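You operate a simulated robot arm through the tools that you are given. There is no shell and no other tool.

The job below is to be done with a simulated two-armed robot. You get a single attempt, and the scene is never put back.

TASK
Take the brass plate on the steel work table top and put it away on the top of the breadboard. Open the upper drawer of the grey console, take the yellow level on the steel work table top and put it away in the inside of the upper drawer of the grey console and shut the drawer again. Take the black lens on the steel work table top and put it away on the low shelf of the blue lab bench. Take the green pen from the blue lab bench top and leave it in the blue bin. Put the flat grey block that says "G290" from the tube stand top on the blue drilled plate and the flat grey block marked "G250" on the low shelf of the optics bench. Stack the carton marked "clips" from the optics bench top on top of the carton labelled "seals". Put the purple holder on the low shelf of the optics bench. Take the sand jar from the blue bench top and leave it on the white setting card. Take the folded yellow cloth from the parts bench top and put it on the sample bench top. Take the folded grey cloth from the shelf under the drilled table and put it on the blue logbook. Put the yellow tape on the left end of the blue-legged table away in the inside of the tool tray. The order is free. Set down upright: sand jar.

It is judged by the outcome, as a careful person would: the job done as asked, and still so three seconds after it is handed in. It fails if anything else is knocked over, pushed out of place, dropped, spilled or broken. A push-on lid holds only when it is set on centred and level and pressed home; a screw cap is set on level and turned clockwise until tight. Flat cloth is picked up by pressing the open fingertips on it (5 to 10 N) and closing them slowly along it; thin cloth reads only 2 to 8 mm in the jaws.

THE ROBOT
Two 7-joint arms with two-finger parallel grippers on one trunk, on a base that moves. Base frame: it is fixed to the floor where the robot stands at the start and does not move with it; the origin is under the middle of the robot, x ahead of it, y to its left, z up; the surface under the hand at the start is at about z = 820. Units: mm, rad, N and s.
The left shoulder is at the start at [50, 209, 1121], the right one opposite. With the tool pointing down near the work surface each hand reaches from about 280 to 920 mm from the robot's upright axis, wherever it stands, measured 20 degrees to its own side. Places, roughly: black lens [750, -500, 750]; blue bin (20x24x8 cm) [600, -400, 300]; blue carton, grey carton, white carton [250, -3250, 750]; blue drilled plate (8x12x2 cm) [1300, -2200, 700]; brass plate (7x9x3 cm) [800, 0, 800]; flat grey block [1500, -2000, 750]; folded grey cloth (8x6x2 cm) [800, -7700, 400]; folded yellow cloth (8x6x2 cm) [-1100, -7300, 900]; green pen (13x2x2 cm) [400, -1900, 900]; inside of the tool tray (16x21 cm) [340, -6840, 740]; inside of the upper drawer of the grey console [800, -8200, 600]; logbook [-1500, -5000, 750]; low shelf of the blue lab bench [500, -1900, 400]; low shelf of the optics bench [500, -3200, 300]; purple holder [250, -3750, 750]; sample bench top [-1400, -5300, 900]; sand jar [-1500, -9250, 750]; top of the breadboard [700, -6600, 800]; upper drawer of the grey console [700, -8200, 700]; white setting card [-1500, -9500, 750]; yellow level [750, -250, 750]; yellow tape (7x7x2 cm) [-1200, -3900, 800]. Payload 4.4 kg a hand.
The TCP of each hand is the grasp point between the finger pads, 23 mm short of the fingertips. In the tool frame z runs along the fingers and y along their closing line. Largest opening 94 mm; finger width 38, thickness 10; the body of the gripper, 54 by 96 mm, starts 39 mm behind the TCP.
Orientation is that of the tool frame in the base frame, as a unit quaternion [x, y, z, w]. With the fingers straight down and closing along the base's y, the tool's x points along the base's -x, its y along +y and its z along -z.

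THE INTERFACE
- The arms move only by the tool play_rows. It takes "left_series", "right_series" or both (then of equal length, played together; a hand with none holds still); each is a list of rows, each a list of 6 numbers: the shift along the base's x, y, z in mm, then the turn, a rotation vector about the base's x, y, z in rad. In form: [[x, y, z, ax, ay, az], ...]. A call has 1 to 20 rows; each row shifts and turns the commanded pose from where the row before left it. "left_grip" and "right_grip" are, for a hand that has rows, the gripper command, from -1 (shut) to 1 (fully open), values between in proportion, set as the call begins (left out, the last holds). A row lasts 0.2 s, in which the tool goes at most 50 mm and 0.15 rad; a call with a longer step from one row to the next is refused whole, and so is a gripper value outside its range. A pose out of reach is approached as far as the arm can. The call stops where the force on the tool passes 40 N (or 10 N more than at its start, if that is more) or the arm is blocked; 0.2 s more then pass. Each finger travels about 108 mm/s and halts on what it meets, pressing with about 41 N; the grip force reading is that of the motor and also rises with nothing between the fingers. The clock runs only during rows and for 0.2 s after the last one: add rows that do not move to give the fingers time. It gives the time, the measured TCP pose, the force on the tool (base axes), the opening and the grip force at its end, in the units of the frame above (readings bear some noise), with the torque about the TCP (base axes, N m) and any sound that the robot's microphone picked up.
- Cameras (640 x 400 px; columns grow to the right, rows downward): "scene" is now at [155.2, -21.7, 1301.4]; the picture's right is [-0.24, -0.97, 0.00], its down [-0.48, 0.12, -0.87] and it looks along [0.84, -0.21, -0.50] (base axes); focal length 263 px, centre (320, 200). "left" rides on the left gripper at [86, -16, -75] in its tool frame; the picture's right is [0.18, 0.98, 0.00], its down [-0.58, 0.11, -0.81] and it looks along [-0.79, 0.15, 0.59] (tool axes); focal length 243 px, centre (320, 200). "right" rides on the right gripper at [86, 16, -74] in its tool frame; the picture's right is [-0.18, 0.98, 0.00], its down [-0.58, -0.11, -0.81] and it looks along [-0.79, -0.15, 0.59] (tool axes); focal length 243 px, centre (320, 200). There is no depth. A picture from a camera that has moved, and an enlarged one, comes with that camera's place and axes in the base frame and with its lens.
- grab_frame(camera): a new picture of that camera. The clock stands still meanwhile.
- move_column(by): slides the trunk up (or, below 0, down) by that many mm; the arms and the scene camera ride with it, the base frame stays. It gives what a move gives, with no picture.
- steer(legs): drives the robot by 1 to 6 legs, each [ahead, left, turn to the left] in mm, mm and rad, along the robot's own axes; the way and the turn of a leg run together, so that a leg with both is an arc; at most 1500 mm and 3.142 rad a leg. The arms and the cameras ride along, it lands a little off, and it stops where it bumps. It gives what a move gives.
- aim_head(pan, tilt): turns the head with the scene camera to pan (to the left, within 1.396 rad either way) and tilt (down, from -0.506 to 1.204), counted from straight ahead of the robot. It gives what a move gives.
- close_up(camera, box): a new picture of the part [left, top, right, bottom] of that camera's present view, enlarged. The clock stands still meanwhile.
- finish_job(): hands the job in; it is judged then, once.

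Places have to be worked out from the pictures, the camera data and where the tool is seen. Open the grippers and draw the arms clear of the work before you hand the job in, unless the task says otherwise.

The tools are called as a command line: name --argument value ..., lists and objects as JSON in quotes. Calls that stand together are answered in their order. play_rows: Moves the arms, as the interface text tells. Its arguments: {"type":"object","properties":{"left_series":{"type":"array","items":{"type":"array","items":{"type":"number"}}},"left_grip":{"type":"number"},"right_series":{"type":"array","items":{"type":"array","items":{"type":"number"}}},"right_grip":{"type":"number"}},"required":[]} The other tools are called the same way: move_column (by) moves the trunk up or down; steer (legs) drives the base; aim_head (pan, tilt) turns the head that bears the scene camera; grab_frame (camera) takes a picture; close_up (camera, box) takes an enlarged picture of a part of a camera's view; finish_job () hands the job in.

At the start:

```text
time: 0.0
left_tool_pos: [628.8, 87.7, 1134.5]
left_tool_rot: [-0.001, 1.0, 0.0, 0.0]
left_wrist_force: [0.1, 0.1, -0.4]
left_ft_torque: [-0.01, 0.0, -0.01]
left_opening: 94.1
left_grip_force: 0.0
right_tool_pos: [402.5, -431.1, 1146.1]
right_tool_rot: [0.0, 1.0, 0.0, 0.0]
right_wrist_force: [-0.1, 0.0, -0.2]
right_ft_torque: [-0.01, 0.03, 0.01]
right_opening: 94.0
right_grip_force: 0.0
trunk travel left (down, up): [-200.0, 363.0]
robot x, y, heading: [-0.1, 4.9, 0.005]
head pan, tilt (commanded): [-0.246, 0.518]
```

scene: 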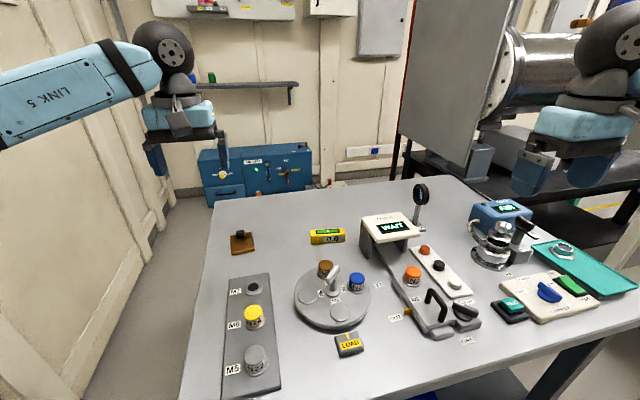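
right: 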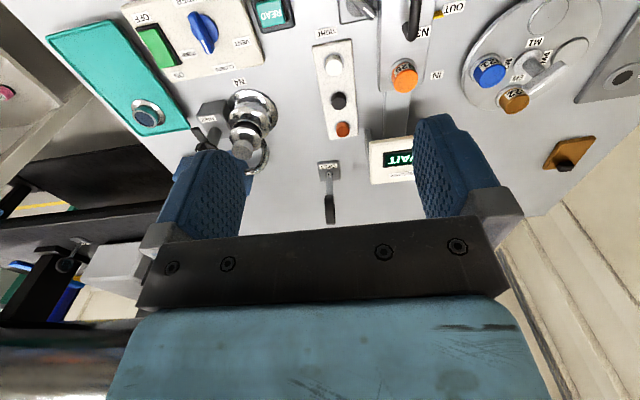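
left: 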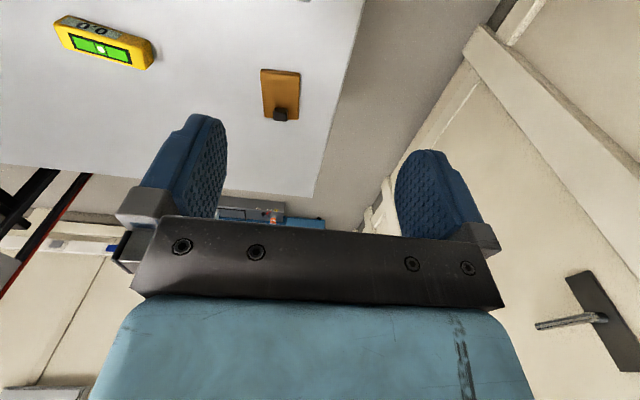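

The scene picture shows the steel table with the brass plate (with a dark knob) at left, the yellow level in the middle and a dark round lens on a stand farther right. I take enlarged views to identify things.

close_up --camera "scene" --box '[200, 160, 440, 310]'

close_up --camera "scene" --box '[380, 170, 640, 332]'

```text
2.67 times, centred on (320, 235) of scene
camera zoom: at [155.2, -21.7, 1301.4], right [-0.24, -0.97, 0.0], down [-0.48, 0.12, -0.87], along [0.84, -0.21, -0.5], focal length 701 px, centre (320, 107)
```

zoom: 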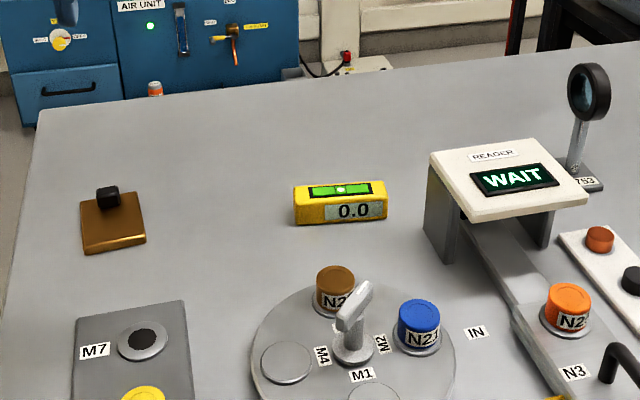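

```text
2.46 times, centred on (510, 251) of scene
camera zoom: at [155.2, -21.7, 1301.4], right [-0.24, -0.97, 0.0], down [-0.48, 0.12, -0.87], along [0.84, -0.21, -0.5], focal length 647 px, centre (-148, 74)
```

zoom: 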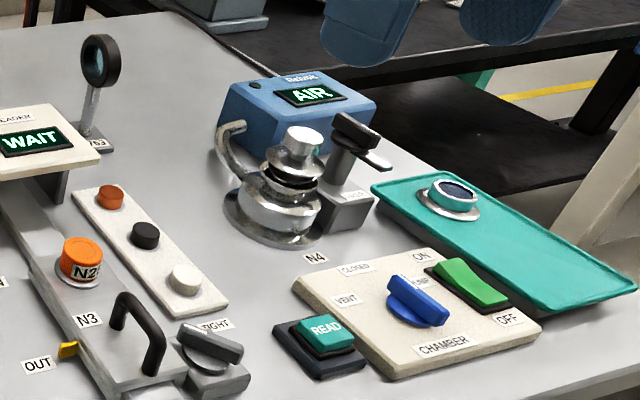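

The lens stands on a post with a small base. Before handling anything I look around with the head to learn the surroundings.

aim_head --pan -1.2 --tilt 0.35

grab_frame --camera "scene"

aim_head --pan -0.5 --tilt 1.0

grab_frame --camera "scene"

```text
time: 1.2
left_tool_pos: [628.5, 87.3, 1134.6]
left_tool_rot: [0.0, 1.0, 0.001, -0.001]
left_wrist_force: [-0.9, -0.1, -0.4]
left_ft_torque: [0.02, -0.01, 0.02]
left_opening: 93.9
left_grip_force: 0.0
right_tool_pos: [402.7, -431.0, 1145.3]
right_tool_rot: [0.001, 1.0, 0.0, -0.001]
right_wrist_force: [0.0, -0.2, -0.4]
right_ft_torque: [-0.02, 0.01, 0.0]
right_opening: 94.1
right_grip_force: 0.2
trunk travel left (down, up): [-200.0, 363.0]
robot x, y, heading: [-1.0, -0.1, -0.0]
head pan, tilt (commanded): [-1.201, 0.351]
```

```text
taken
camera scene: at [101.1, -86.4, 1316.8], right [-0.93, -0.36, 0.0], down [-0.12, 0.32, -0.94], along [0.34, -0.88, -0.34], focal length 263 px, centre (320, 200)
```

scene: 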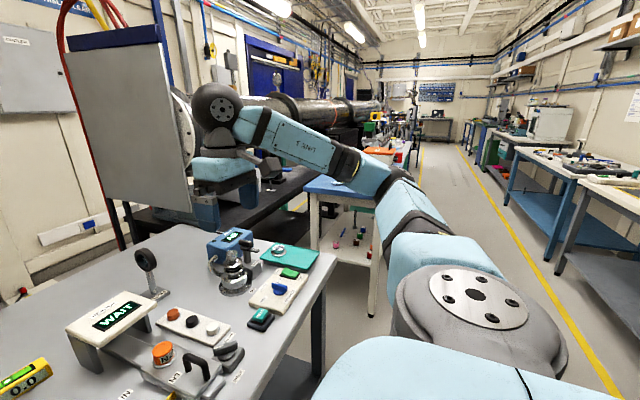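

```text
time: 2.3
left_tool_pos: [628.4, 88.3, 1134.7]
left_tool_rot: [0.0, 1.0, 0.0, 0.0]
left_wrist_force: [-0.4, 0.6, -0.3]
left_ft_torque: [0.01, -0.03, -0.02]
left_opening: 94.0
left_grip_force: 0.0
right_tool_pos: [403.2, -430.8, 1146.1]
right_tool_rot: [0.001, 1.0, 0.0, 0.0]
right_wrist_force: [-0.8, -0.1, -0.1]
right_ft_torque: [0.0, -0.03, 0.01]
right_opening: 93.8
right_grip_force: 0.1
trunk travel left (down, up): [-200.0, 363.0]
robot x, y, heading: [1.9, 3.9, 0.0]
head pan, tilt (commanded): [-0.499, 1.0]
```

```text
taken
camera scene: at [128.6, -33.0, 1262.1], right [-0.48, -0.88, 0.0], down [-0.74, 0.4, -0.54], along [0.47, -0.26, -0.84], focal length 263 px, centre (320, 200)
```

scene: 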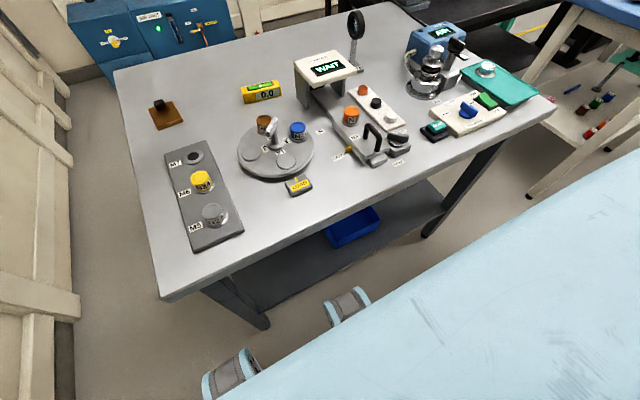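

The blue bin sits on the table's low shelf at about [600,-400]; the lens ring triangulates to about [740,-474,928], its faces pointing along y. I tilt the right hand 45° forward and bring it to a standoff before the lens for a closer look.

play_rows --right_series '[[33, -7, -16, 0, -0.131, 0], [33, -7, -16, 0, -0.131, 0], [33, -7, -16, 0, -0.131, 0], [33, -7, -16, 0, -0.131, 0], [33, -7, -16, 0, -0.131, 0], [33, -7, -16, 0, -0.131, 0], [0, 0, 0, 0, 0, 0]]' --right_grip 1

grab_frame --camera "right"

aim_head --pan -0.5 --tilt 0.55

grab_frame --camera "scene"

```text
time: 3.9
left_tool_pos: [628.8, 87.2, 1134.6]
left_tool_rot: [0.0, 1.0, 0.0, 0.0]
left_wrist_force: [0.1, -0.1, -0.6]
left_ft_torque: [0.02, -0.03, 0.01]
left_opening: 93.8
left_grip_force: 0.0
right_tool_pos: [598.6, -472.1, 1050.5]
right_tool_rot: [-0.001, 0.923, 0.0, 0.384]
right_wrist_force: [0.1, 0.1, 0.1]
right_ft_torque: [0.01, 0.0, 0.01]
right_opening: 94.2
right_grip_force: 0.1
trunk travel left (down, up): [-200.0, 363.0]
robot x, y, heading: [1.3, -2.4, 0.003]
head pan, tilt (commanded): [-0.499, 1.0]
```

```text
taken
camera right: at [485.4, -455.1, 1042.5], right [0.13, 0.98, 0.13], down [-0.16, -0.11, 0.98], along [0.98, -0.15, 0.15], focal length 243 px, centre (320, 200)
```

right: 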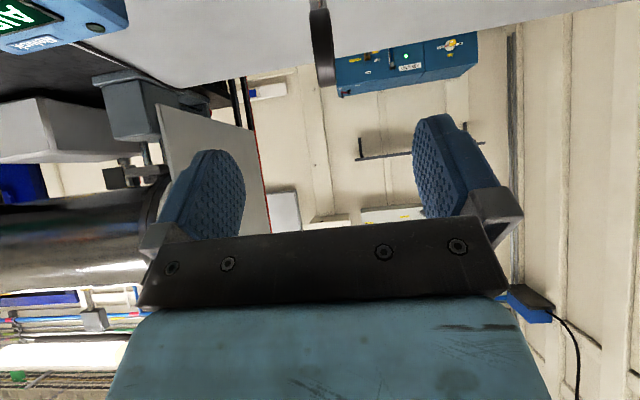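

```text
time: 4.8
left_tool_pos: [628.0, 88.1, 1134.8]
left_tool_rot: [-0.001, 1.0, 0.001, -0.001]
left_wrist_force: [0.8, 0.3, 0.8]
left_ft_torque: [-0.02, -0.01, 0.03]
left_opening: 93.9
left_grip_force: 0.0
right_tool_pos: [599.7, -471.8, 1050.7]
right_tool_rot: [0.0, 0.923, 0.0, 0.384]
right_wrist_force: [-0.8, -0.6, -0.3]
right_ft_torque: [-0.02, -0.02, 0.04]
right_opening: 94.1
right_grip_force: 0.0
trunk travel left (down, up): [-200.0, 363.0]
robot x, y, heading: [2.8, 1.1, 0.003]
head pan, tilt (commanded): [-0.499, 0.55]
```

```text
taken
camera scene: at [146.2, -42.6, 1298.5], right [-0.48, -0.88, 0.0], down [-0.46, 0.25, -0.85], along [0.75, -0.41, -0.52], focal length 263 px, centre (320, 200)
```

scene: 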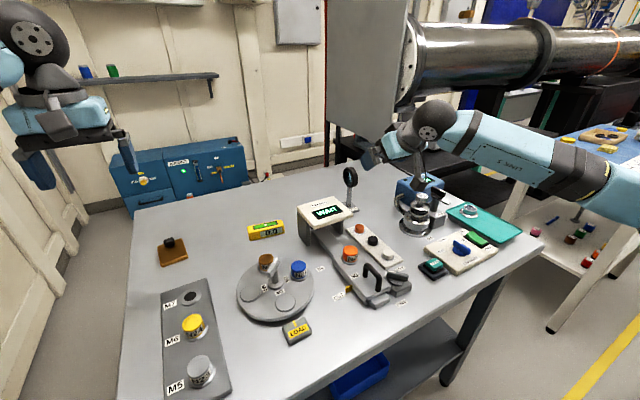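

The right camera sees the lens ring edge-on, centred at about [740,-472,934] with a 32 mm radius and some 19 mm thick. I move along the 45° tool direction until the ring is between the pads.

play_rows --right_series '[[25, 0, 0, 0, 0, 0], [22, 0, -22, 0, 0, 0], [22, 0, -22, 0, 0, 0], [22, 0, -22, 0, 0, 0], [22, 0, -22, 0, 0, 0], [22, 0, -22, 0, 0, 0], [0, 0, 0, 0, 0, 0]]'

grab_frame --camera "right"

close_up --camera "scene" --box '[280, 90, 520, 240]'

```text
time: 6.4
left_tool_pos: [627.7, 86.8, 1136.3]
left_tool_rot: [0.0, 1.0, 0.0, 0.0]
left_wrist_force: [0.1, -0.4, -1.1]
left_ft_torque: [0.02, -0.01, 0.01]
left_opening: 93.9
left_grip_force: 0.1
right_tool_pos: [733.6, -474.0, 938.1]
right_tool_rot: [0.001, 0.923, -0.001, 0.384]
right_wrist_force: [-0.3, 0.1, 0.8]
right_ft_torque: [0.0, 0.0, 0.03]
right_opening: 94.0
right_grip_force: 0.1
trunk travel left (down, up): [-200.0, 363.0]
robot x, y, heading: [-0.7, -2.6, 0.001]
head pan, tilt (commanded): [-0.499, 0.55]
```

```text
taken
camera right: at [620.4, -456.8, 931.2], right [0.13, 0.98, 0.13], down [-0.16, -0.11, 0.98], along [0.98, -0.15, 0.14], focal length 243 px, centre (320, 200)
```

right: 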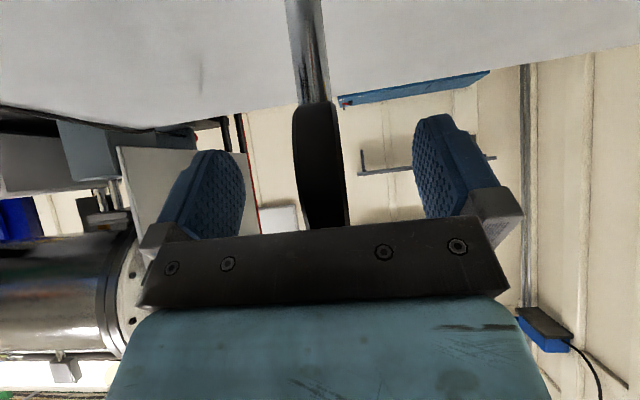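

```text
2.67 times, centred on (400, 165) of scene
camera zoom: at [145.7, -42.6, 1298.7], right [-0.48, -0.88, 0.0], down [-0.46, 0.25, -0.85], along [0.75, -0.41, -0.52], focal length 701 px, centre (107, 293)
```

zoom: 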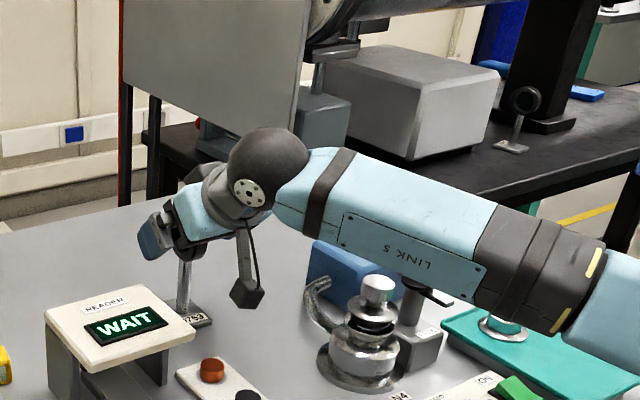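

The ring stands between the two pads, nearly centred. I close slowly enough (extra still rows) and lift straight up.

play_rows --right_series '[[0, 0, 0, 0, 0, 0], [0, 0, 0, 0, 0, 0], [0, 0, 0, 0, 0, 0], [0, 0, 0, 0, 0, 0], [0, 0, 0, 0, 0, 0]]' --right_grip -1

play_rows --right_series '[[0, 0, 15, 0, 0, 0], [0, 0, 30, 0, 0, 0], [0, 0, 40, 0, 0, 0], [0, 0, 40, 0, 0, 0], [0, 0, 0, 0, 0, 0]]'

grab_frame --camera "scene"

```text
time: 7.6
left_tool_pos: [628.5, 88.0, 1136.1]
left_tool_rot: [-0.001, 1.0, 0.001, -0.001]
left_wrist_force: [-0.2, 0.1, 0.7]
left_ft_torque: [0.0, 0.01, 0.02]
left_opening: 93.9
left_grip_force: 0.1
right_tool_pos: [733.1, -473.6, 938.3]
right_tool_rot: [0.0, 0.924, 0.0, 0.383]
right_wrist_force: [-0.4, -0.3, 0.6]
right_ft_torque: [0.01, -0.03, -0.04]
right_opening: 17.9
right_grip_force: 40.6
trunk travel left (down, up): [-200.0, 363.0]
robot x, y, heading: [-0.0, 1.0, 0.0]
head pan, tilt (commanded): [-0.499, 0.55]
```

```text
time: 8.8
left_tool_pos: [629.5, 87.9, 1133.2]
left_tool_rot: [0.0, 1.0, 0.0, -0.001]
left_wrist_force: [-0.8, 0.3, -0.2]
left_ft_torque: [0.0, -0.03, 0.03]
left_opening: 94.2
left_grip_force: 0.0
right_tool_pos: [737.4, -473.3, 1063.1]
right_tool_rot: [0.0, 0.924, 0.001, 0.382]
right_wrist_force: [0.7, -0.5, -2.0]
right_ft_torque: [0.0, 0.01, 0.01]
right_opening: 17.9
right_grip_force: 40.9
trunk travel left (down, up): [-200.0, 363.0]
robot x, y, heading: [0.5, 2.6, 0.0]
head pan, tilt (commanded): [-0.499, 0.55]
```

```text
taken
camera scene: at [146.8, -43.2, 1298.4], right [-0.48, -0.88, 0.0], down [-0.46, 0.25, -0.85], along [0.75, -0.41, -0.52], focal length 263 px, centre (320, 200)
```

scene: 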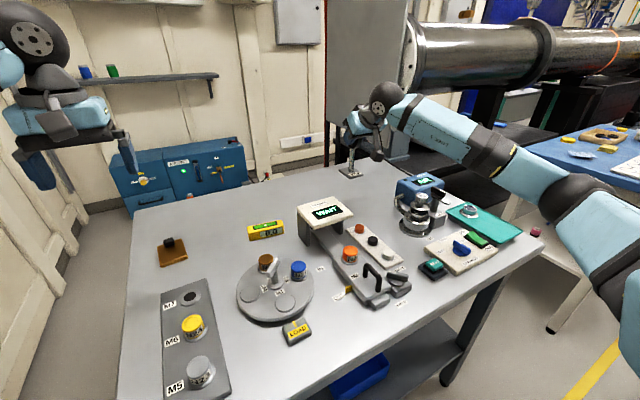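

The lens is held (17.9 mm opening) and lifted clear. I tuck both arms in, back off from the table and drive sideways towards the blue lab bench.

play_rows --right_series '[[-41, 17, 8, 0, 0, 0], [-41, 17, 8, 0, 0, 0], [-41, 17, 8, 0, 0, 0], [-41, 17, 8, 0, 0, 0], [-41, 17, 8, 0, 0, 0], [-41, 17, 8, 0, 0, 0], [-41, 17, 8, 0, 0, 0]]' --left_series '[[-25, 25, 0, 0, 0, 0], [-25, 25, 0, 0, 0, 0], [-25, 25, 0, 0, 0, 0], [-25, 25, 0, 0, 0, 0], [-25, 25, 0, 0, 0, 0], [-25, 25, 0, 0, 0, 0], [-25, 25, 0, 0, 0, 0]]'

steer --legs '[[-350, 0, 0], [0, -1450, 0]]'

aim_head --pan -0.35 --tilt 0.6

grab_frame --camera "scene"

```text
time: 10.4
left_tool_pos: [452.3, 264.6, 1135.2]
left_tool_rot: [0.0, 1.0, -0.001, 0.001]
left_wrist_force: [-0.5, 0.7, 0.5]
left_ft_torque: [-0.02, -0.01, 0.02]
left_opening: 94.0
left_grip_force: 0.0
right_tool_pos: [447.3, -351.3, 1118.3]
right_tool_rot: [-0.001, 0.923, 0.0, 0.384]
right_wrist_force: [0.2, 0.7, -1.9]
right_ft_torque: [-0.01, 0.01, -0.01]
right_opening: 17.8
right_grip_force: 41.1
trunk travel left (down, up): [-200.0, 363.0]
robot x, y, heading: [-1.0, -0.5, 0.002]
head pan, tilt (commanded): [-0.499, 0.55]
```

```text
time: 25.1
left_tool_pos: [89.1, -1176.5, 1135.2]
left_tool_rot: [0.005, 1.0, 0.0, -0.001]
left_wrist_force: [0.5, -0.2, 0.4]
left_ft_torque: [0.01, 0.0, -0.02]
left_opening: 93.9
left_grip_force: 0.1
right_tool_pos: [77.8, -1793.7, 1117.3]
right_tool_rot: [0.005, 0.924, -0.002, 0.383]
right_wrist_force: [-0.4, 0.0, -2.5]
right_ft_torque: [-0.03, 0.0, -0.01]
right_opening: 17.9
right_grip_force: 41.1
trunk travel left (down, up): [-200.0, 363.0]
robot x, y, heading: [-369.0, -1434.9, -0.009]
head pan, tilt (commanded): [-0.499, 0.55]
```

```text
time: 25.8
left_tool_pos: [89.7, -1176.1, 1135.4]
left_tool_rot: [0.006, 1.0, 0.0, -0.001]
left_wrist_force: [-0.3, 0.2, -0.1]
left_ft_torque: [0.03, -0.01, 0.01]
left_opening: 94.0
left_grip_force: 0.1
right_tool_pos: [78.0, -1793.5, 1117.7]
right_tool_rot: [0.005, 0.924, -0.001, 0.383]
right_wrist_force: [0.6, -0.3, -1.6]
right_ft_torque: [-0.02, 0.01, 0.05]
right_opening: 17.6
right_grip_force: 41.3
trunk travel left (down, up): [-200.0, 363.0]
robot x, y, heading: [-364.4, -1435.7, -0.016]
head pan, tilt (commanded): [-0.351, 0.6]
```

```text
taken
camera scene: at [-216.7, -1466.5, 1294.0], right [-0.36, -0.93, 0.0], down [-0.53, 0.2, -0.83], along [0.77, -0.29, -0.56], focal length 263 px, centre (320, 200)
```

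scene: 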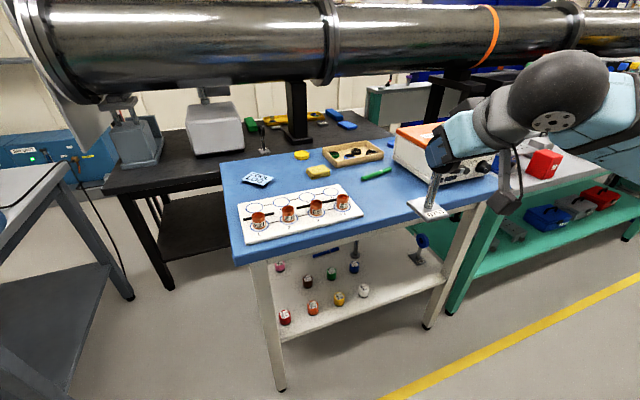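

The blue bench has a green pen on top and a white low shelf with small jars. I take close-ups of the shelf and top.

close_up --camera "scene" --box '[240, 220, 480, 370]'

close_up --camera "scene" --box '[230, 120, 470, 270]'

```text
2.67 times, centred on (360, 295) of scene
camera zoom: at [-216.7, -1466.5, 1294.0], right [-0.36, -0.93, 0.0], down [-0.53, 0.2, -0.83], along [0.77, -0.29, -0.56], focal length 701 px, centre (213, -53)
```

zoom: 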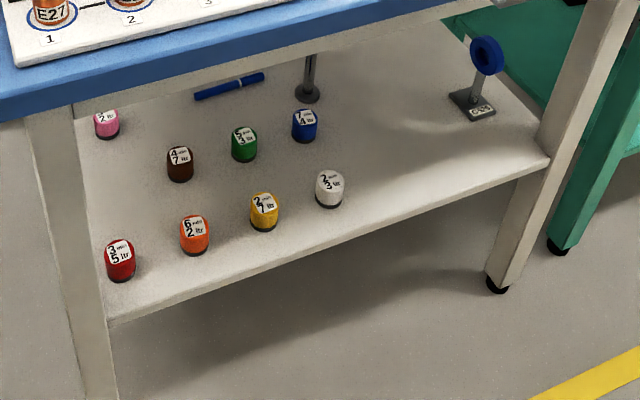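

```text
2.67 times, centred on (350, 195) of scene
camera zoom: at [-216.7, -1466.5, 1294.0], right [-0.36, -0.93, 0.0], down [-0.53, 0.2, -0.83], along [0.77, -0.29, -0.56], focal length 701 px, centre (240, 213)
```

zoom: 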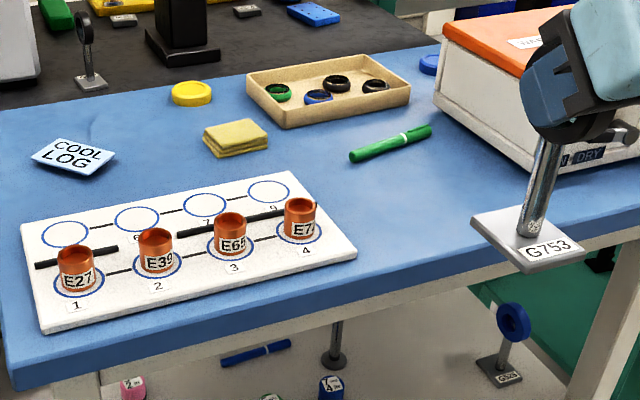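

The low shelf computes to z≈400 with its front edge at x≈265; free room lies between the white jar (~[315,-1850]) and the blue lens (~[402,-2173]). I drive to y≈-1800, and look from there to triangulate.

steer --legs '[[10, -365, 0.012]]'

aim_head --pan 0.15 --tilt 0.65

grab_frame --camera "scene"

```text
time: 29.5
left_tool_pos: [95.1, -1536.3, 1134.7]
left_tool_rot: [0.003, 1.0, 0.001, 0.0]
left_wrist_force: [0.5, 0.8, 0.0]
left_ft_torque: [-0.01, -0.01, -0.01]
left_opening: 94.0
left_grip_force: 0.1
right_tool_pos: [87.8, -2152.3, 1117.1]
right_tool_rot: [0.001, 0.923, 0.0, 0.384]
right_wrist_force: [-0.3, 0.0, -2.4]
right_ft_torque: [0.01, 0.03, 0.02]
right_opening: 17.9
right_grip_force: 40.8
trunk travel left (down, up): [-200.0, 363.0]
robot x, y, heading: [-359.8, -1796.3, -0.007]
head pan, tilt (commanded): [-0.351, 0.6]
```

```text
time: 30.4
left_tool_pos: [94.6, -1535.6, 1133.5]
left_tool_rot: [0.002, 1.0, 0.0, -0.001]
left_wrist_force: [0.8, 0.8, -0.5]
left_ft_torque: [0.03, 0.01, -0.02]
left_opening: 94.0
left_grip_force: 0.0
right_tool_pos: [86.4, -2152.7, 1116.4]
right_tool_rot: [0.001, 0.924, 0.0, 0.383]
right_wrist_force: [-0.3, -0.2, -2.6]
right_ft_torque: [0.02, 0.05, 0.03]
right_opening: 17.6
right_grip_force: 40.8
trunk travel left (down, up): [-200.0, 363.0]
robot x, y, heading: [-363.3, -1799.7, -0.005]
head pan, tilt (commanded): [0.15, 0.649]
```

```text
taken
camera scene: at [-206.6, -1784.1, 1289.8], right [0.14, -0.99, 0.0], down [-0.6, -0.09, -0.8], along [0.79, 0.11, -0.6], focal length 263 px, centre (320, 200)
```

scene: 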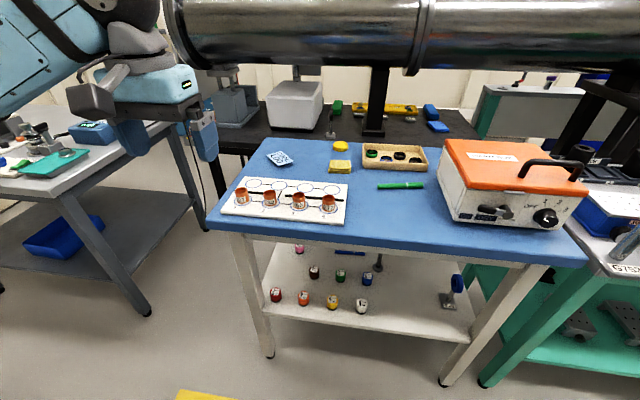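

Triangulation gives the bench top at z≈853 (front edge x≈235) and the pen centred near [458,-1927,861], lying almost along y. I lower the trunk and bring the lens down in front of the bench to shelf height.

move_column --by -200

play_rows --right_series '[[0, 14, -37, 0, 0, 0], [0, 14, -37, 0, 0, 0], [0, 14, -37, 0, 0, 0], [0, 14, -37, 0, 0, 0], [0, 14, -37, 0, 0, 0], [0, 14, -37, 0, 0, 0], [0, 14, -37, 0, 0, 0], [0, 14, -37, 0, 0, 0], [0, 14, -37, 0, 0, 0], [0, 14, -37, 0, 0, 0]]'

aim_head --pan -0.3 --tilt 0.75

grab_frame --camera "scene"

grab_frame --camera "right"

```text
time: 32.6
left_tool_pos: [93.7, -1535.3, 934.5]
left_tool_rot: [0.003, 1.0, -0.001, 0.0]
left_wrist_force: [-0.3, 0.0, -0.1]
left_ft_torque: [-0.02, -0.01, 0.01]
left_opening: 94.2
left_grip_force: 0.0
right_tool_pos: [88.7, -2152.7, 916.9]
right_tool_rot: [0.002, 0.923, -0.001, 0.384]
right_wrist_force: [-0.3, -0.3, -1.9]
right_ft_torque: [-0.02, 0.01, 0.01]
right_opening: 17.9
right_grip_force: 41.2
trunk travel left (down, up): [0.0, 563.0]
robot x, y, heading: [-363.5, -1792.9, -0.005]
head pan, tilt (commanded): [0.15, 0.649]
```

```text
time: 34.8
left_tool_pos: [95.1, -1534.5, 935.1]
left_tool_rot: [0.003, 1.0, 0.001, 0.0]
left_wrist_force: [-0.1, 0.4, -0.6]
left_ft_torque: [0.03, 0.01, -0.02]
left_opening: 94.0
left_grip_force: 0.2
right_tool_pos: [94.5, -2042.2, 634.6]
right_tool_rot: [0.003, 0.924, -0.002, 0.383]
right_wrist_force: [0.1, -0.2, -3.7]
right_ft_torque: [0.0, 0.02, -0.03]
right_opening: 18.0
right_grip_force: 41.1
right hand out of reach, approached as far as the arm can: row 2, 3, 8, 9, 10
trunk travel left (down, up): [0.0, 563.0]
robot x, y, heading: [-357.6, -1798.9, -0.005]
head pan, tilt (commanded): [0.15, 0.649]
```

```text
time: 35.7
left_tool_pos: [95.2, -1533.8, 935.3]
left_tool_rot: [0.002, 1.0, 0.0, 0.0]
left_wrist_force: [0.0, -0.2, -0.3]
left_ft_torque: [0.02, 0.0, -0.01]
left_opening: 93.6
left_grip_force: 0.0
right_tool_pos: [94.6, -2041.9, 635.1]
right_tool_rot: [0.002, 0.924, -0.002, 0.383]
right_wrist_force: [0.1, -0.3, -2.3]
right_ft_torque: [0.0, 0.03, 0.0]
right_opening: 17.9
right_grip_force: 40.8
trunk travel left (down, up): [0.0, 563.0]
robot x, y, heading: [-357.8, -1797.8, -0.007]
head pan, tilt (commanded): [-0.3, 0.75]
```

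```text
taken
camera scene: at [-213.5, -1821.3, 1081.2], right [-0.3, -0.95, 0.0], down [-0.65, 0.2, -0.73], along [0.7, -0.22, -0.68], focal length 263 px, centre (320, 200)
```

scene: 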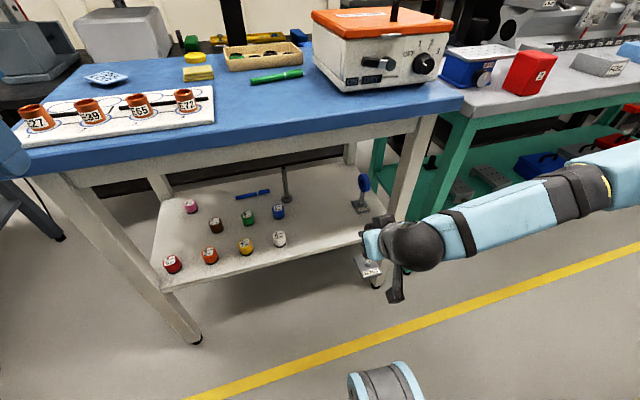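

```text
taken
camera right: at [-18.7, -2023.9, 626.7], right [0.13, 0.98, 0.13], down [-0.16, -0.11, 0.98], along [0.98, -0.15, 0.14], focal length 243 px, centre (320, 200)
```

right: 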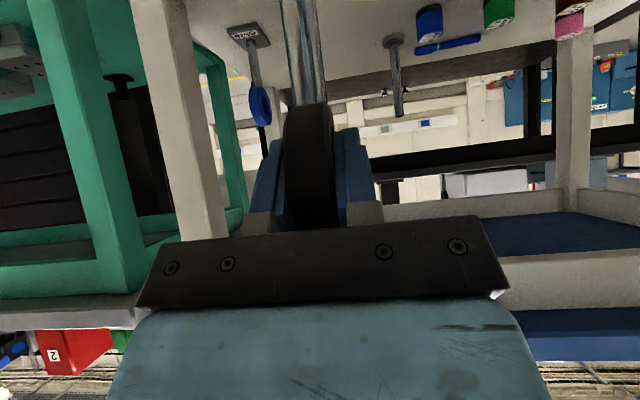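

The low, close-in pose hits the arm's limits (it stopped at z=635), so I go forward first, above the shelf's jars, and then lower.

play_rows --right_series '[[35, 0, 0, 0, 0, 0], [35, 5, 0, 0, 0, 0], [35, 5, 0, 0, 0, 0], [35, 5, -10, 0, 0, 0], [0, 0, 0, 0, 0, 0]]'

grab_frame --camera "scene"

grab_frame --camera "right"

```text
time: 36.9
left_tool_pos: [94.3, -1533.5, 935.0]
left_tool_rot: [0.002, 1.0, 0.0, 0.0]
left_wrist_force: [0.2, -0.3, 0.7]
left_ft_torque: [-0.02, -0.01, 0.0]
left_opening: 93.9
left_grip_force: 0.1
right_tool_pos: [236.0, -2027.8, 626.8]
right_tool_rot: [0.003, 0.924, -0.001, 0.383]
right_wrist_force: [-0.2, -0.4, -2.3]
right_ft_torque: [0.0, 0.03, 0.0]
right_opening: 17.8
right_grip_force: 41.5
trunk travel left (down, up): [0.0, 563.0]
robot x, y, heading: [-361.7, -1795.9, -0.008]
head pan, tilt (commanded): [-0.3, 0.75]
```

```text
taken
camera scene: at [-213.4, -1821.4, 1081.1], right [-0.3, -0.95, 0.0], down [-0.65, 0.2, -0.73], along [0.7, -0.22, -0.68], focal length 263 px, centre (320, 200)
```

scene: 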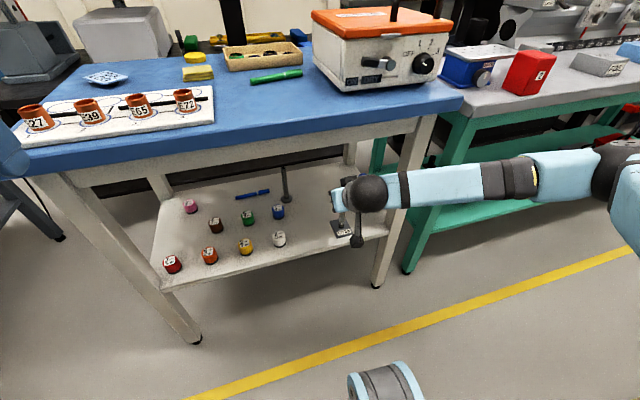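

```text
taken
camera right: at [122.4, -2010.2, 618.6], right [0.14, 0.98, 0.13], down [-0.16, -0.11, 0.98], along [0.98, -0.15, 0.14], focal length 243 px, centre (320, 200)
```

right: 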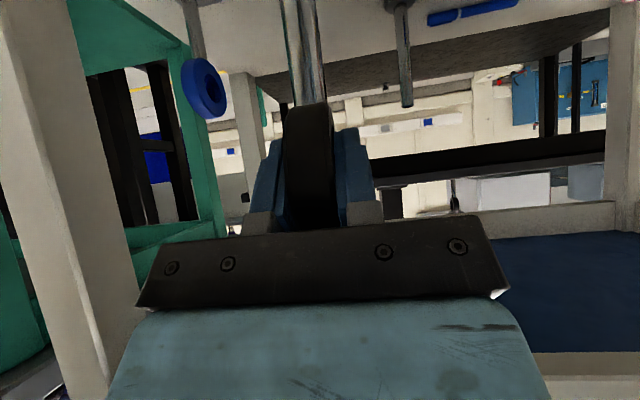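

The hand follows from its real pose; wrist and forearm stay outside the bench leg. I lower to put the lens base about 40 mm above the shelf, then go in over it.

play_rows --right_series '[[5, 5, -33, 0, 0, 0], [5, 5, -33, 0, 0, 0], [0, 0, 0, 0, 0, 0]]'

play_rows --right_series '[[25, 2, 0, 0, 0, 0], [25, 2, 0, 0, 0, 0], [25, 2, 0, 0, 0, 0], [15, 0, 0, 0, 0, 0], [0, 0, 0, 0, 0, 0]]'

grab_frame --camera "scene"

grab_frame --camera "right"

```text
time: 37.7
left_tool_pos: [93.9, -1534.5, 935.3]
left_tool_rot: [0.003, 1.0, -0.001, 0.0]
left_wrist_force: [0.2, 0.3, 0.2]
left_ft_torque: [-0.02, -0.02, 0.01]
left_opening: 94.1
left_grip_force: 0.1
right_tool_pos: [245.9, -2018.1, 558.8]
right_tool_rot: [0.001, 0.924, 0.0, 0.383]
right_wrist_force: [-0.8, -0.3, -3.0]
right_ft_torque: [-0.01, 0.01, 0.03]
right_opening: 17.7
right_grip_force: 40.8
trunk travel left (down, up): [0.0, 563.0]
robot x, y, heading: [-361.6, -1797.6, -0.004]
head pan, tilt (commanded): [-0.3, 0.75]
```

```text
time: 38.9
left_tool_pos: [93.1, -1535.0, 934.4]
left_tool_rot: [0.003, 1.0, 0.001, 0.0]
left_wrist_force: [0.4, 0.9, -0.1]
left_ft_torque: [0.01, 0.03, -0.06]
left_opening: 94.1
left_grip_force: 0.0
right_tool_pos: [336.6, -2009.8, 558.1]
right_tool_rot: [0.002, 0.924, -0.001, 0.383]
right_wrist_force: [0.0, -0.2, -3.8]
right_ft_torque: [0.01, 0.0, 0.02]
right_opening: 17.6
right_grip_force: 40.9
trunk travel left (down, up): [0.0, 563.0]
robot x, y, heading: [-360.6, -1797.9, -0.009]
head pan, tilt (commanded): [-0.3, 0.75]
```

```text
taken
camera scene: at [-213.4, -1821.4, 1081.1], right [-0.3, -0.95, 0.0], down [-0.65, 0.2, -0.73], along [0.7, -0.22, -0.68], focal length 263 px, centre (320, 200)
```

scene: 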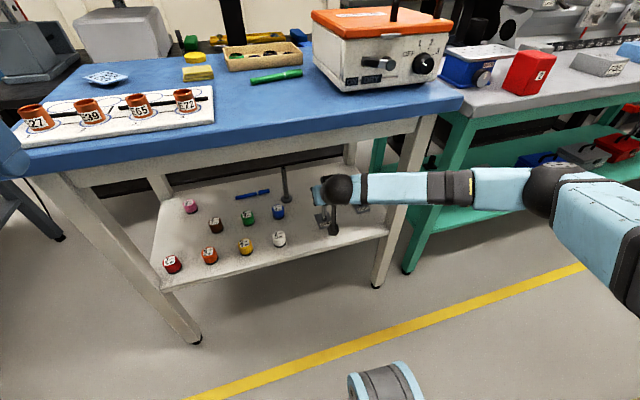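

```text
taken
camera right: at [223.4, -1992.8, 550.6], right [0.13, 0.98, 0.13], down [-0.16, -0.11, 0.98], along [0.98, -0.15, 0.14], focal length 243 px, centre (320, 200)
```

right: 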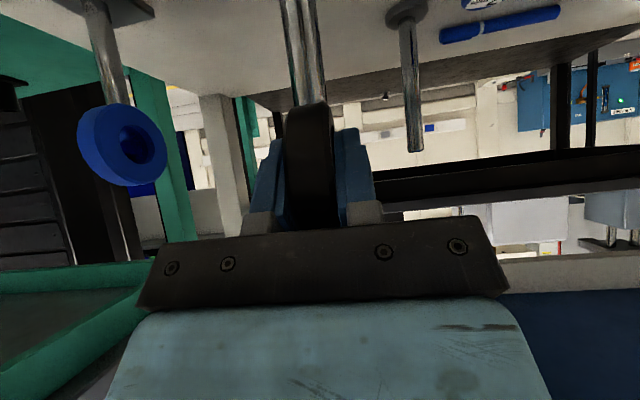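

There is free shelf beneath the lens. I lower it slowly until the force reading shows contact.

play_rows --right_series '[[0, 0, -10, 0, 0, 0], [0, 0, -10, 0, 0, 0], [0, 0, -8, 0, 0, 0], [0, 0, -4, 0, 0, 0], [0, 0, 0, 0, 0, 0]]'

close_up --camera "scene" --box '[260, 160, 400, 250]'

```text
time: 40.1
left_tool_pos: [94.0, -1534.0, 934.7]
left_tool_rot: [0.003, 1.0, 0.001, -0.001]
left_wrist_force: [0.5, -0.6, -0.1]
left_ft_torque: [0.0, -0.03, -0.02]
left_opening: 93.9
left_grip_force: 0.0
right_tool_pos: [335.9, -2009.3, 526.4]
right_tool_rot: [0.002, 0.924, -0.001, 0.383]
right_wrist_force: [0.9, 0.4, -2.6]
right_ft_torque: [0.02, 0.02, 0.01]
right_opening: 18.0
right_grip_force: 41.1
trunk travel left (down, up): [0.0, 563.0]
robot x, y, heading: [-361.4, -1794.9, -0.003]
head pan, tilt (commanded): [-0.3, 0.75]
```

```text
4.44 times, centred on (330, 205) of scene
camera zoom: at [-213.4, -1821.4, 1081.1], right [-0.3, -0.95, 0.0], down [-0.65, 0.2, -0.73], along [0.7, -0.22, -0.68], focal length 1169 px, centre (276, 178)
```

zoom: 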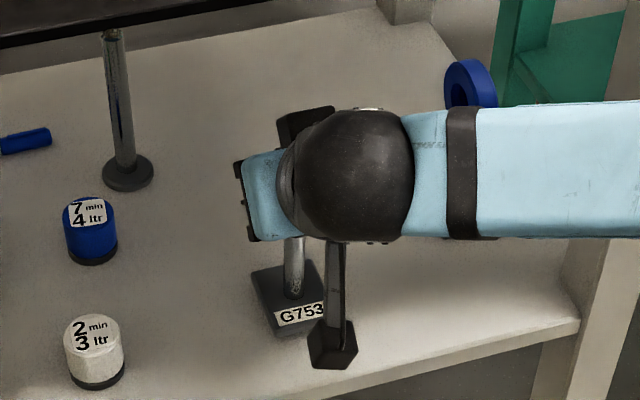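

play_rows --right_series '[[0, 0, -3, 0, 0, 0], [0, 0, -3, 0, 0, 0], [0, 0, 0, 0, 0, 0]]'

play_rows --right_series '[[0, 0, -2, 0, 0, 0], [0, 0, -2, 0, 0, 0], [0, 0, 0, 0, 0, 0]]'

```text
time: 40.9
left_tool_pos: [94.6, -1534.4, 935.9]
left_tool_rot: [0.003, 1.0, 0.0, 0.0]
left_wrist_force: [-0.1, 1.2, -0.4]
left_ft_torque: [-0.01, 0.01, -0.02]
left_opening: 93.8
left_grip_force: 0.0
right_tool_pos: [335.8, -2010.5, 521.2]
right_tool_rot: [0.002, 0.923, -0.001, 0.384]
right_wrist_force: [-0.7, 0.0, -3.2]
right_ft_torque: [-0.03, 0.02, 0.0]
right_opening: 17.9
right_grip_force: 40.5
trunk travel left (down, up): [0.0, 563.0]
robot x, y, heading: [-357.6, -1793.5, -0.005]
head pan, tilt (commanded): [-0.3, 0.75]
```

```text
time: 41.7
left_tool_pos: [93.4, -1534.6, 935.1]
left_tool_rot: [0.003, 1.0, 0.0, 0.002]
left_wrist_force: [-0.1, 0.5, -0.4]
left_ft_torque: [0.03, -0.01, 0.01]
left_opening: 94.1
left_grip_force: 0.0
right_tool_pos: [335.8, -2008.4, 518.8]
right_tool_rot: [0.002, 0.923, -0.001, 0.385]
right_wrist_force: [-3.8, -1.8, 11.9]
right_ft_torque: [-0.04, 0.8, 0.01]
right_opening: 17.7
right_grip_force: 40.6
trunk travel left (down, up): [0.0, 563.0]
robot x, y, heading: [-362.4, -1794.8, -0.009]
head pan, tilt (commanded): [-0.3, 0.75]
```

The lens base touches the shelf (force up to 12 N). I open the fingers and draw back along the tool axis.

play_rows --right_series '[[0, 0, 0, 0, 0, 0], [0, 0, 0, 0, 0, 0], [0, 0, 0, 0, 0, 0], [0, 0, 0, 0, 0, 0], [0, 0, 0, 0, 0, 0]]' --right_grip 1

play_rows --right_series '[[-12, 0, 12, 0, 0, 0], [-15, 0, 15, 0, 0, 0], [-20, 0, 15, 0, 0, 0], [-30, 0, 10, 0, 0, 0], [-40, 0, 0, 0, 0, 0], [-40, 0, 10, 0, 0, 0]]'

grab_frame --camera "scene"

grab_frame --camera "right"

```text
time: 42.9
left_tool_pos: [94.0, -1534.3, 935.4]
left_tool_rot: [0.002, 1.0, 0.0, 0.0]
left_wrist_force: [0.1, 0.1, -0.2]
left_ft_torque: [0.03, -0.01, 0.02]
left_opening: 94.3
left_grip_force: 0.1
right_tool_pos: [335.9, -2010.1, 515.7]
right_tool_rot: [0.002, 0.924, -0.001, 0.383]
right_wrist_force: [0.4, -0.8, 0.0]
right_ft_torque: [-0.02, -0.01, -0.06]
right_opening: 94.1
right_grip_force: 0.1
trunk travel left (down, up): [0.0, 563.0]
robot x, y, heading: [-359.2, -1796.5, -0.011]
head pan, tilt (commanded): [-0.3, 0.75]
```

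```text
time: 44.3
left_tool_pos: [94.4, -1535.2, 934.7]
left_tool_rot: [0.002, 1.0, 0.0, 0.0]
left_wrist_force: [-0.5, 0.6, 0.5]
left_ft_torque: [0.02, 0.0, -0.01]
left_opening: 94.0
left_grip_force: 0.1
right_tool_pos: [176.4, -2009.3, 579.9]
right_tool_rot: [0.003, 0.924, -0.002, 0.383]
right_wrist_force: [-0.6, 0.6, -0.6]
right_ft_torque: [-0.01, -0.03, 0.03]
right_opening: 93.9
right_grip_force: 0.1
trunk travel left (down, up): [0.0, 563.0]
robot x, y, heading: [-361.8, -1796.8, -0.009]
head pan, tilt (commanded): [-0.3, 0.75]
```

```text
taken
camera scene: at [-213.8, -1820.8, 1081.2], right [-0.3, -0.95, 0.0], down [-0.65, 0.2, -0.73], along [0.7, -0.22, -0.68], focal length 263 px, centre (320, 200)
```

scene: 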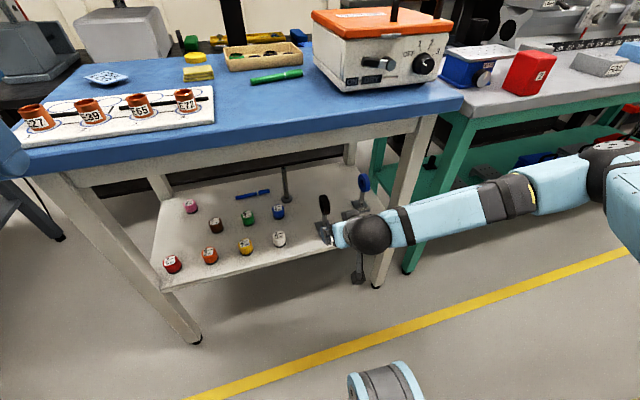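

```text
taken
camera right: at [63.0, -1992.4, 571.8], right [0.13, 0.98, 0.13], down [-0.16, -0.11, 0.98], along [0.98, -0.15, 0.14], focal length 243 px, centre (320, 200)
```

right: 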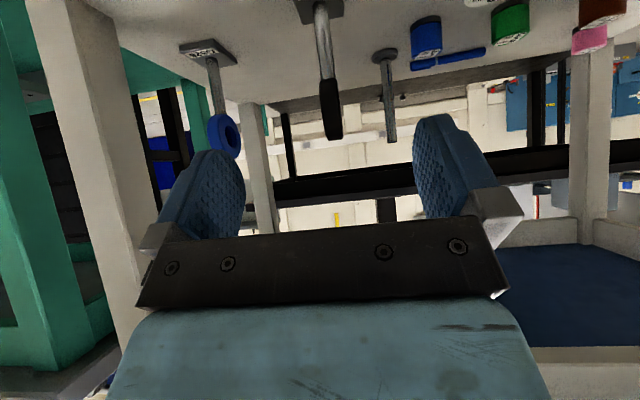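

The lens stands upright on the shelf. I withdraw, raise the trunk again, and bring the right hand over the bench top, turning it straight down with the closing line across the pen.

play_rows --right_series '[[-35, 0, 15, 0, 0, 0], [-35, 0, 15, 0, 0, 0], [-20, 0, 15, 0, 0, 0]]'

move_column --by 200

play_rows --right_series '[[0, 0, 40, 0, 0, 0], [0, 0, 40, 0, 0, 0], [0, 0, 40, 0, 0, 0], [0, 0, 40, 0, 0, 0], [0, 0, 40, 0, 0, 0], [0, 0, 40, 0, 0, 0], [20, 5, 20, 0, 0.131, 0], [30, 10, 0, 0, 0.131, 0], [35, 10, 0, 0, 0.131, 0], [35, 10, 0, 0, 0.131, 0], [35, 10, 0, 0, 0.131, 0], [35, 10, 0, 0, 0.131, 0]]'

play_rows --right_series '[[30, 5, 0, 0, 0, -0.139], [30, 5, 0, 0, 0, -0.139], [30, 5, 0, 0, 0, -0.139], [20, 5, 0, 0, 0, -0.139], [10, 0, 0, 0, 0, -0.139], [0, 0, 0, 0, 0, -0.139], [0, 0, 0, 0, 0, -0.139], [0, 0, 0, 0, 0, -0.139], [0, 0, 0, 0, 0, -0.139], [0, 0, 0, 0, 0, -0.138]]'

grab_frame --camera "right"

grab_frame --camera "scene"

```text
time: 45.1
left_tool_pos: [93.0, -1534.6, 934.9]
left_tool_rot: [0.002, 1.0, 0.0, 0.0]
left_wrist_force: [-0.7, 0.1, 0.9]
left_ft_torque: [0.06, -0.01, 0.01]
left_opening: 93.9
left_grip_force: 0.0
right_tool_pos: [87.6, -2011.0, 624.5]
right_tool_rot: [0.001, 0.924, 0.0, 0.383]
right_wrist_force: [-0.4, 0.0, 0.2]
right_ft_torque: [0.0, 0.0, -0.01]
right_opening: 94.0
right_grip_force: 0.1
trunk travel left (down, up): [0.0, 563.0]
robot x, y, heading: [-357.1, -1797.8, -0.002]
head pan, tilt (commanded): [-0.3, 0.75]
```

```text
time: 47.3
left_tool_pos: [95.0, -1535.1, 1134.9]
left_tool_rot: [0.003, 1.0, 0.0, 0.0]
left_wrist_force: [0.3, 1.2, -2.2]
left_ft_torque: [-0.02, -0.04, -0.01]
left_opening: 94.1
left_grip_force: 0.0
right_tool_pos: [88.0, -2011.6, 825.3]
right_tool_rot: [0.002, 0.924, -0.001, 0.384]
right_wrist_force: [0.5, -0.1, 0.1]
right_ft_torque: [0.02, -0.01, 0.01]
right_opening: 94.1
right_grip_force: 0.0
trunk travel left (down, up): [-200.0, 363.0]
robot x, y, heading: [-363.6, -1798.5, -0.007]
head pan, tilt (commanded): [-0.3, 0.75]
```

```text
time: 49.9
left_tool_pos: [95.0, -1534.4, 1134.1]
left_tool_rot: [0.003, 1.0, 0.0, -0.001]
left_wrist_force: [0.0, -0.9, -0.7]
left_ft_torque: [-0.01, 0.0, -0.01]
left_opening: 93.8
left_grip_force: 0.0
right_tool_pos: [278.1, -1956.4, 1084.3]
right_tool_rot: [0.001, 1.0, -0.002, -0.001]
right_wrist_force: [0.7, 0.7, -0.4]
right_ft_torque: [-0.01, 0.02, 0.0]
right_opening: 94.2
right_grip_force: 0.1
trunk travel left (down, up): [-200.0, 363.0]
robot x, y, heading: [-361.1, -1797.3, -0.006]
head pan, tilt (commanded): [-0.3, 0.75]
```

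```text
time: 52.1
left_tool_pos: [93.3, -1535.0, 1136.0]
left_tool_rot: [0.002, 1.0, -0.001, 0.0]
left_wrist_force: [-0.7, 0.6, -0.4]
left_ft_torque: [-0.01, -0.06, 0.02]
left_opening: 94.1
left_grip_force: 0.1
right_tool_pos: [398.9, -1936.2, 1083.7]
right_tool_rot: [0.641, 0.767, -0.001, -0.002]
right_wrist_force: [-0.1, 0.1, 0.0]
right_ft_torque: [-0.06, -0.01, 0.0]
right_opening: 93.8
right_grip_force: 0.0
trunk travel left (down, up): [-200.0, 363.0]
robot x, y, heading: [-362.9, -1793.4, -0.004]
head pan, tilt (commanded): [-0.3, 0.75]
```

```text
taken
camera right: at [400.0, -1847.1, 1159.7], right [1.0, -0.01, 0.0], down [0.0, -0.59, 0.81], along [-0.01, -0.81, -0.59], focal length 243 px, centre (320, 200)
```

right: 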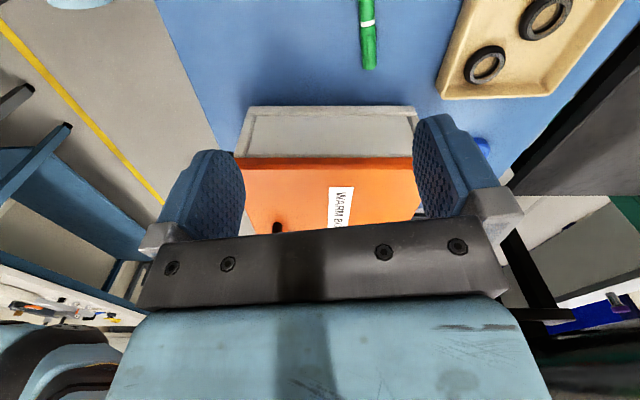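

```text
taken
camera scene: at [-213.7, -1821.3, 1281.2], right [-0.3, -0.95, 0.0], down [-0.65, 0.2, -0.73], along [0.7, -0.22, -0.68], focal length 263 px, centre (320, 200)
```

scene: 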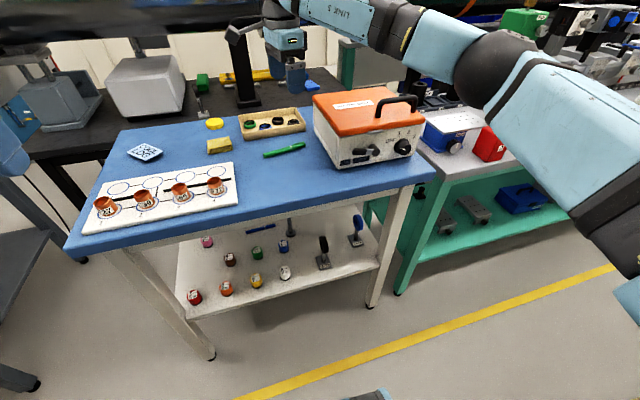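

The pen runs from about [440,-1863] to [454,-1990], and the closing line is square to it. I move over its middle and descend to 60 mm above, then check.

play_rows --right_series '[[25, 5, -10, 0, 0, 0], [26, 5, -20, 0, 0, 0], [0, 0, -35, 0, 0, 0], [0, 0, -35, 0, 0, 0], [0, 0, -35, 0, 0, 0], [0, 0, 0, 0, 0, 0]]'

grab_frame --camera "right"

aim_head --pan -0.1 --tilt 0.5

grab_frame --camera "scene"

```text
time: 53.5
left_tool_pos: [94.3, -1535.2, 1135.4]
left_tool_rot: [0.002, 1.0, 0.0, 0.0]
left_wrist_force: [0.5, -0.2, 0.8]
left_ft_torque: [-0.04, 0.0, 0.02]
left_opening: 94.1
left_grip_force: 0.1
right_tool_pos: [448.4, -1927.4, 949.9]
right_tool_rot: [0.641, 0.768, -0.001, -0.001]
right_wrist_force: [0.3, 0.6, 0.5]
right_ft_torque: [0.02, 0.01, 0.0]
right_opening: 94.0
right_grip_force: 0.0
trunk travel left (down, up): [-200.0, 363.0]
robot x, y, heading: [-362.6, -1798.6, -0.005]
head pan, tilt (commanded): [-0.3, 0.75]
```

```text
taken
camera right: at [450.1, -1838.9, 1025.3], right [1.0, -0.01, 0.0], down [0.0, -0.59, 0.81], along [-0.01, -0.81, -0.59], focal length 243 px, centre (320, 200)
```

right: 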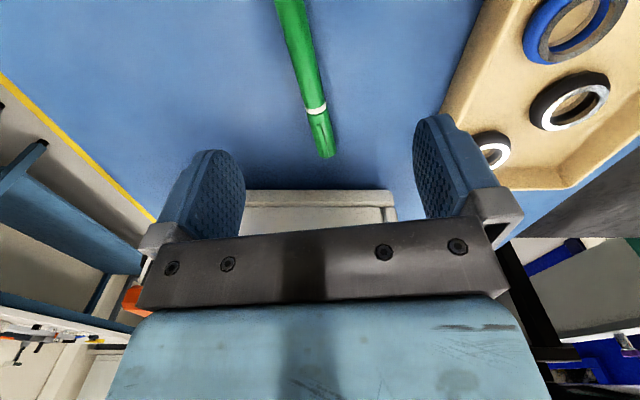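

```text
time: 54.2
left_tool_pos: [94.6, -1535.2, 1135.3]
left_tool_rot: [0.003, 1.0, 0.0, 0.001]
left_wrist_force: [0.0, -0.6, -0.4]
left_ft_torque: [-0.02, 0.04, -0.02]
left_opening: 93.9
left_grip_force: 0.1
right_tool_pos: [449.3, -1928.5, 950.4]
right_tool_rot: [0.64, 0.768, 0.0, -0.001]
right_wrist_force: [0.3, 0.5, -0.8]
right_ft_torque: [0.02, -0.01, 0.01]
right_opening: 94.1
right_grip_force: 0.1
trunk travel left (down, up): [-200.0, 363.0]
robot x, y, heading: [-361.8, -1795.0, -0.012]
head pan, tilt (commanded): [-0.099, 0.499]
```

```text
taken
camera scene: at [-202.2, -1805.9, 1303.1], right [-0.1, -0.99, 0.0], down [-0.48, 0.05, -0.88], along [0.87, -0.09, -0.48], focal length 263 px, centre (320, 200)
```

scene: 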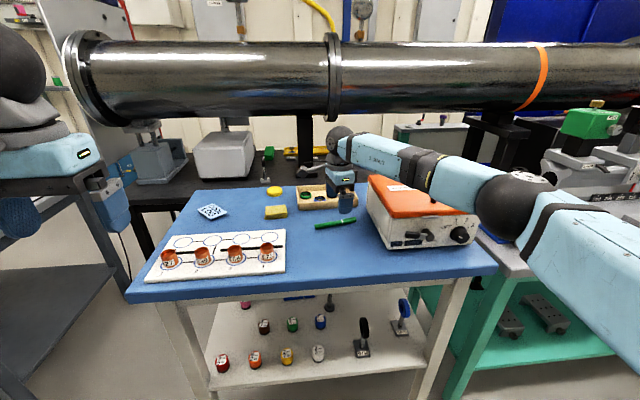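

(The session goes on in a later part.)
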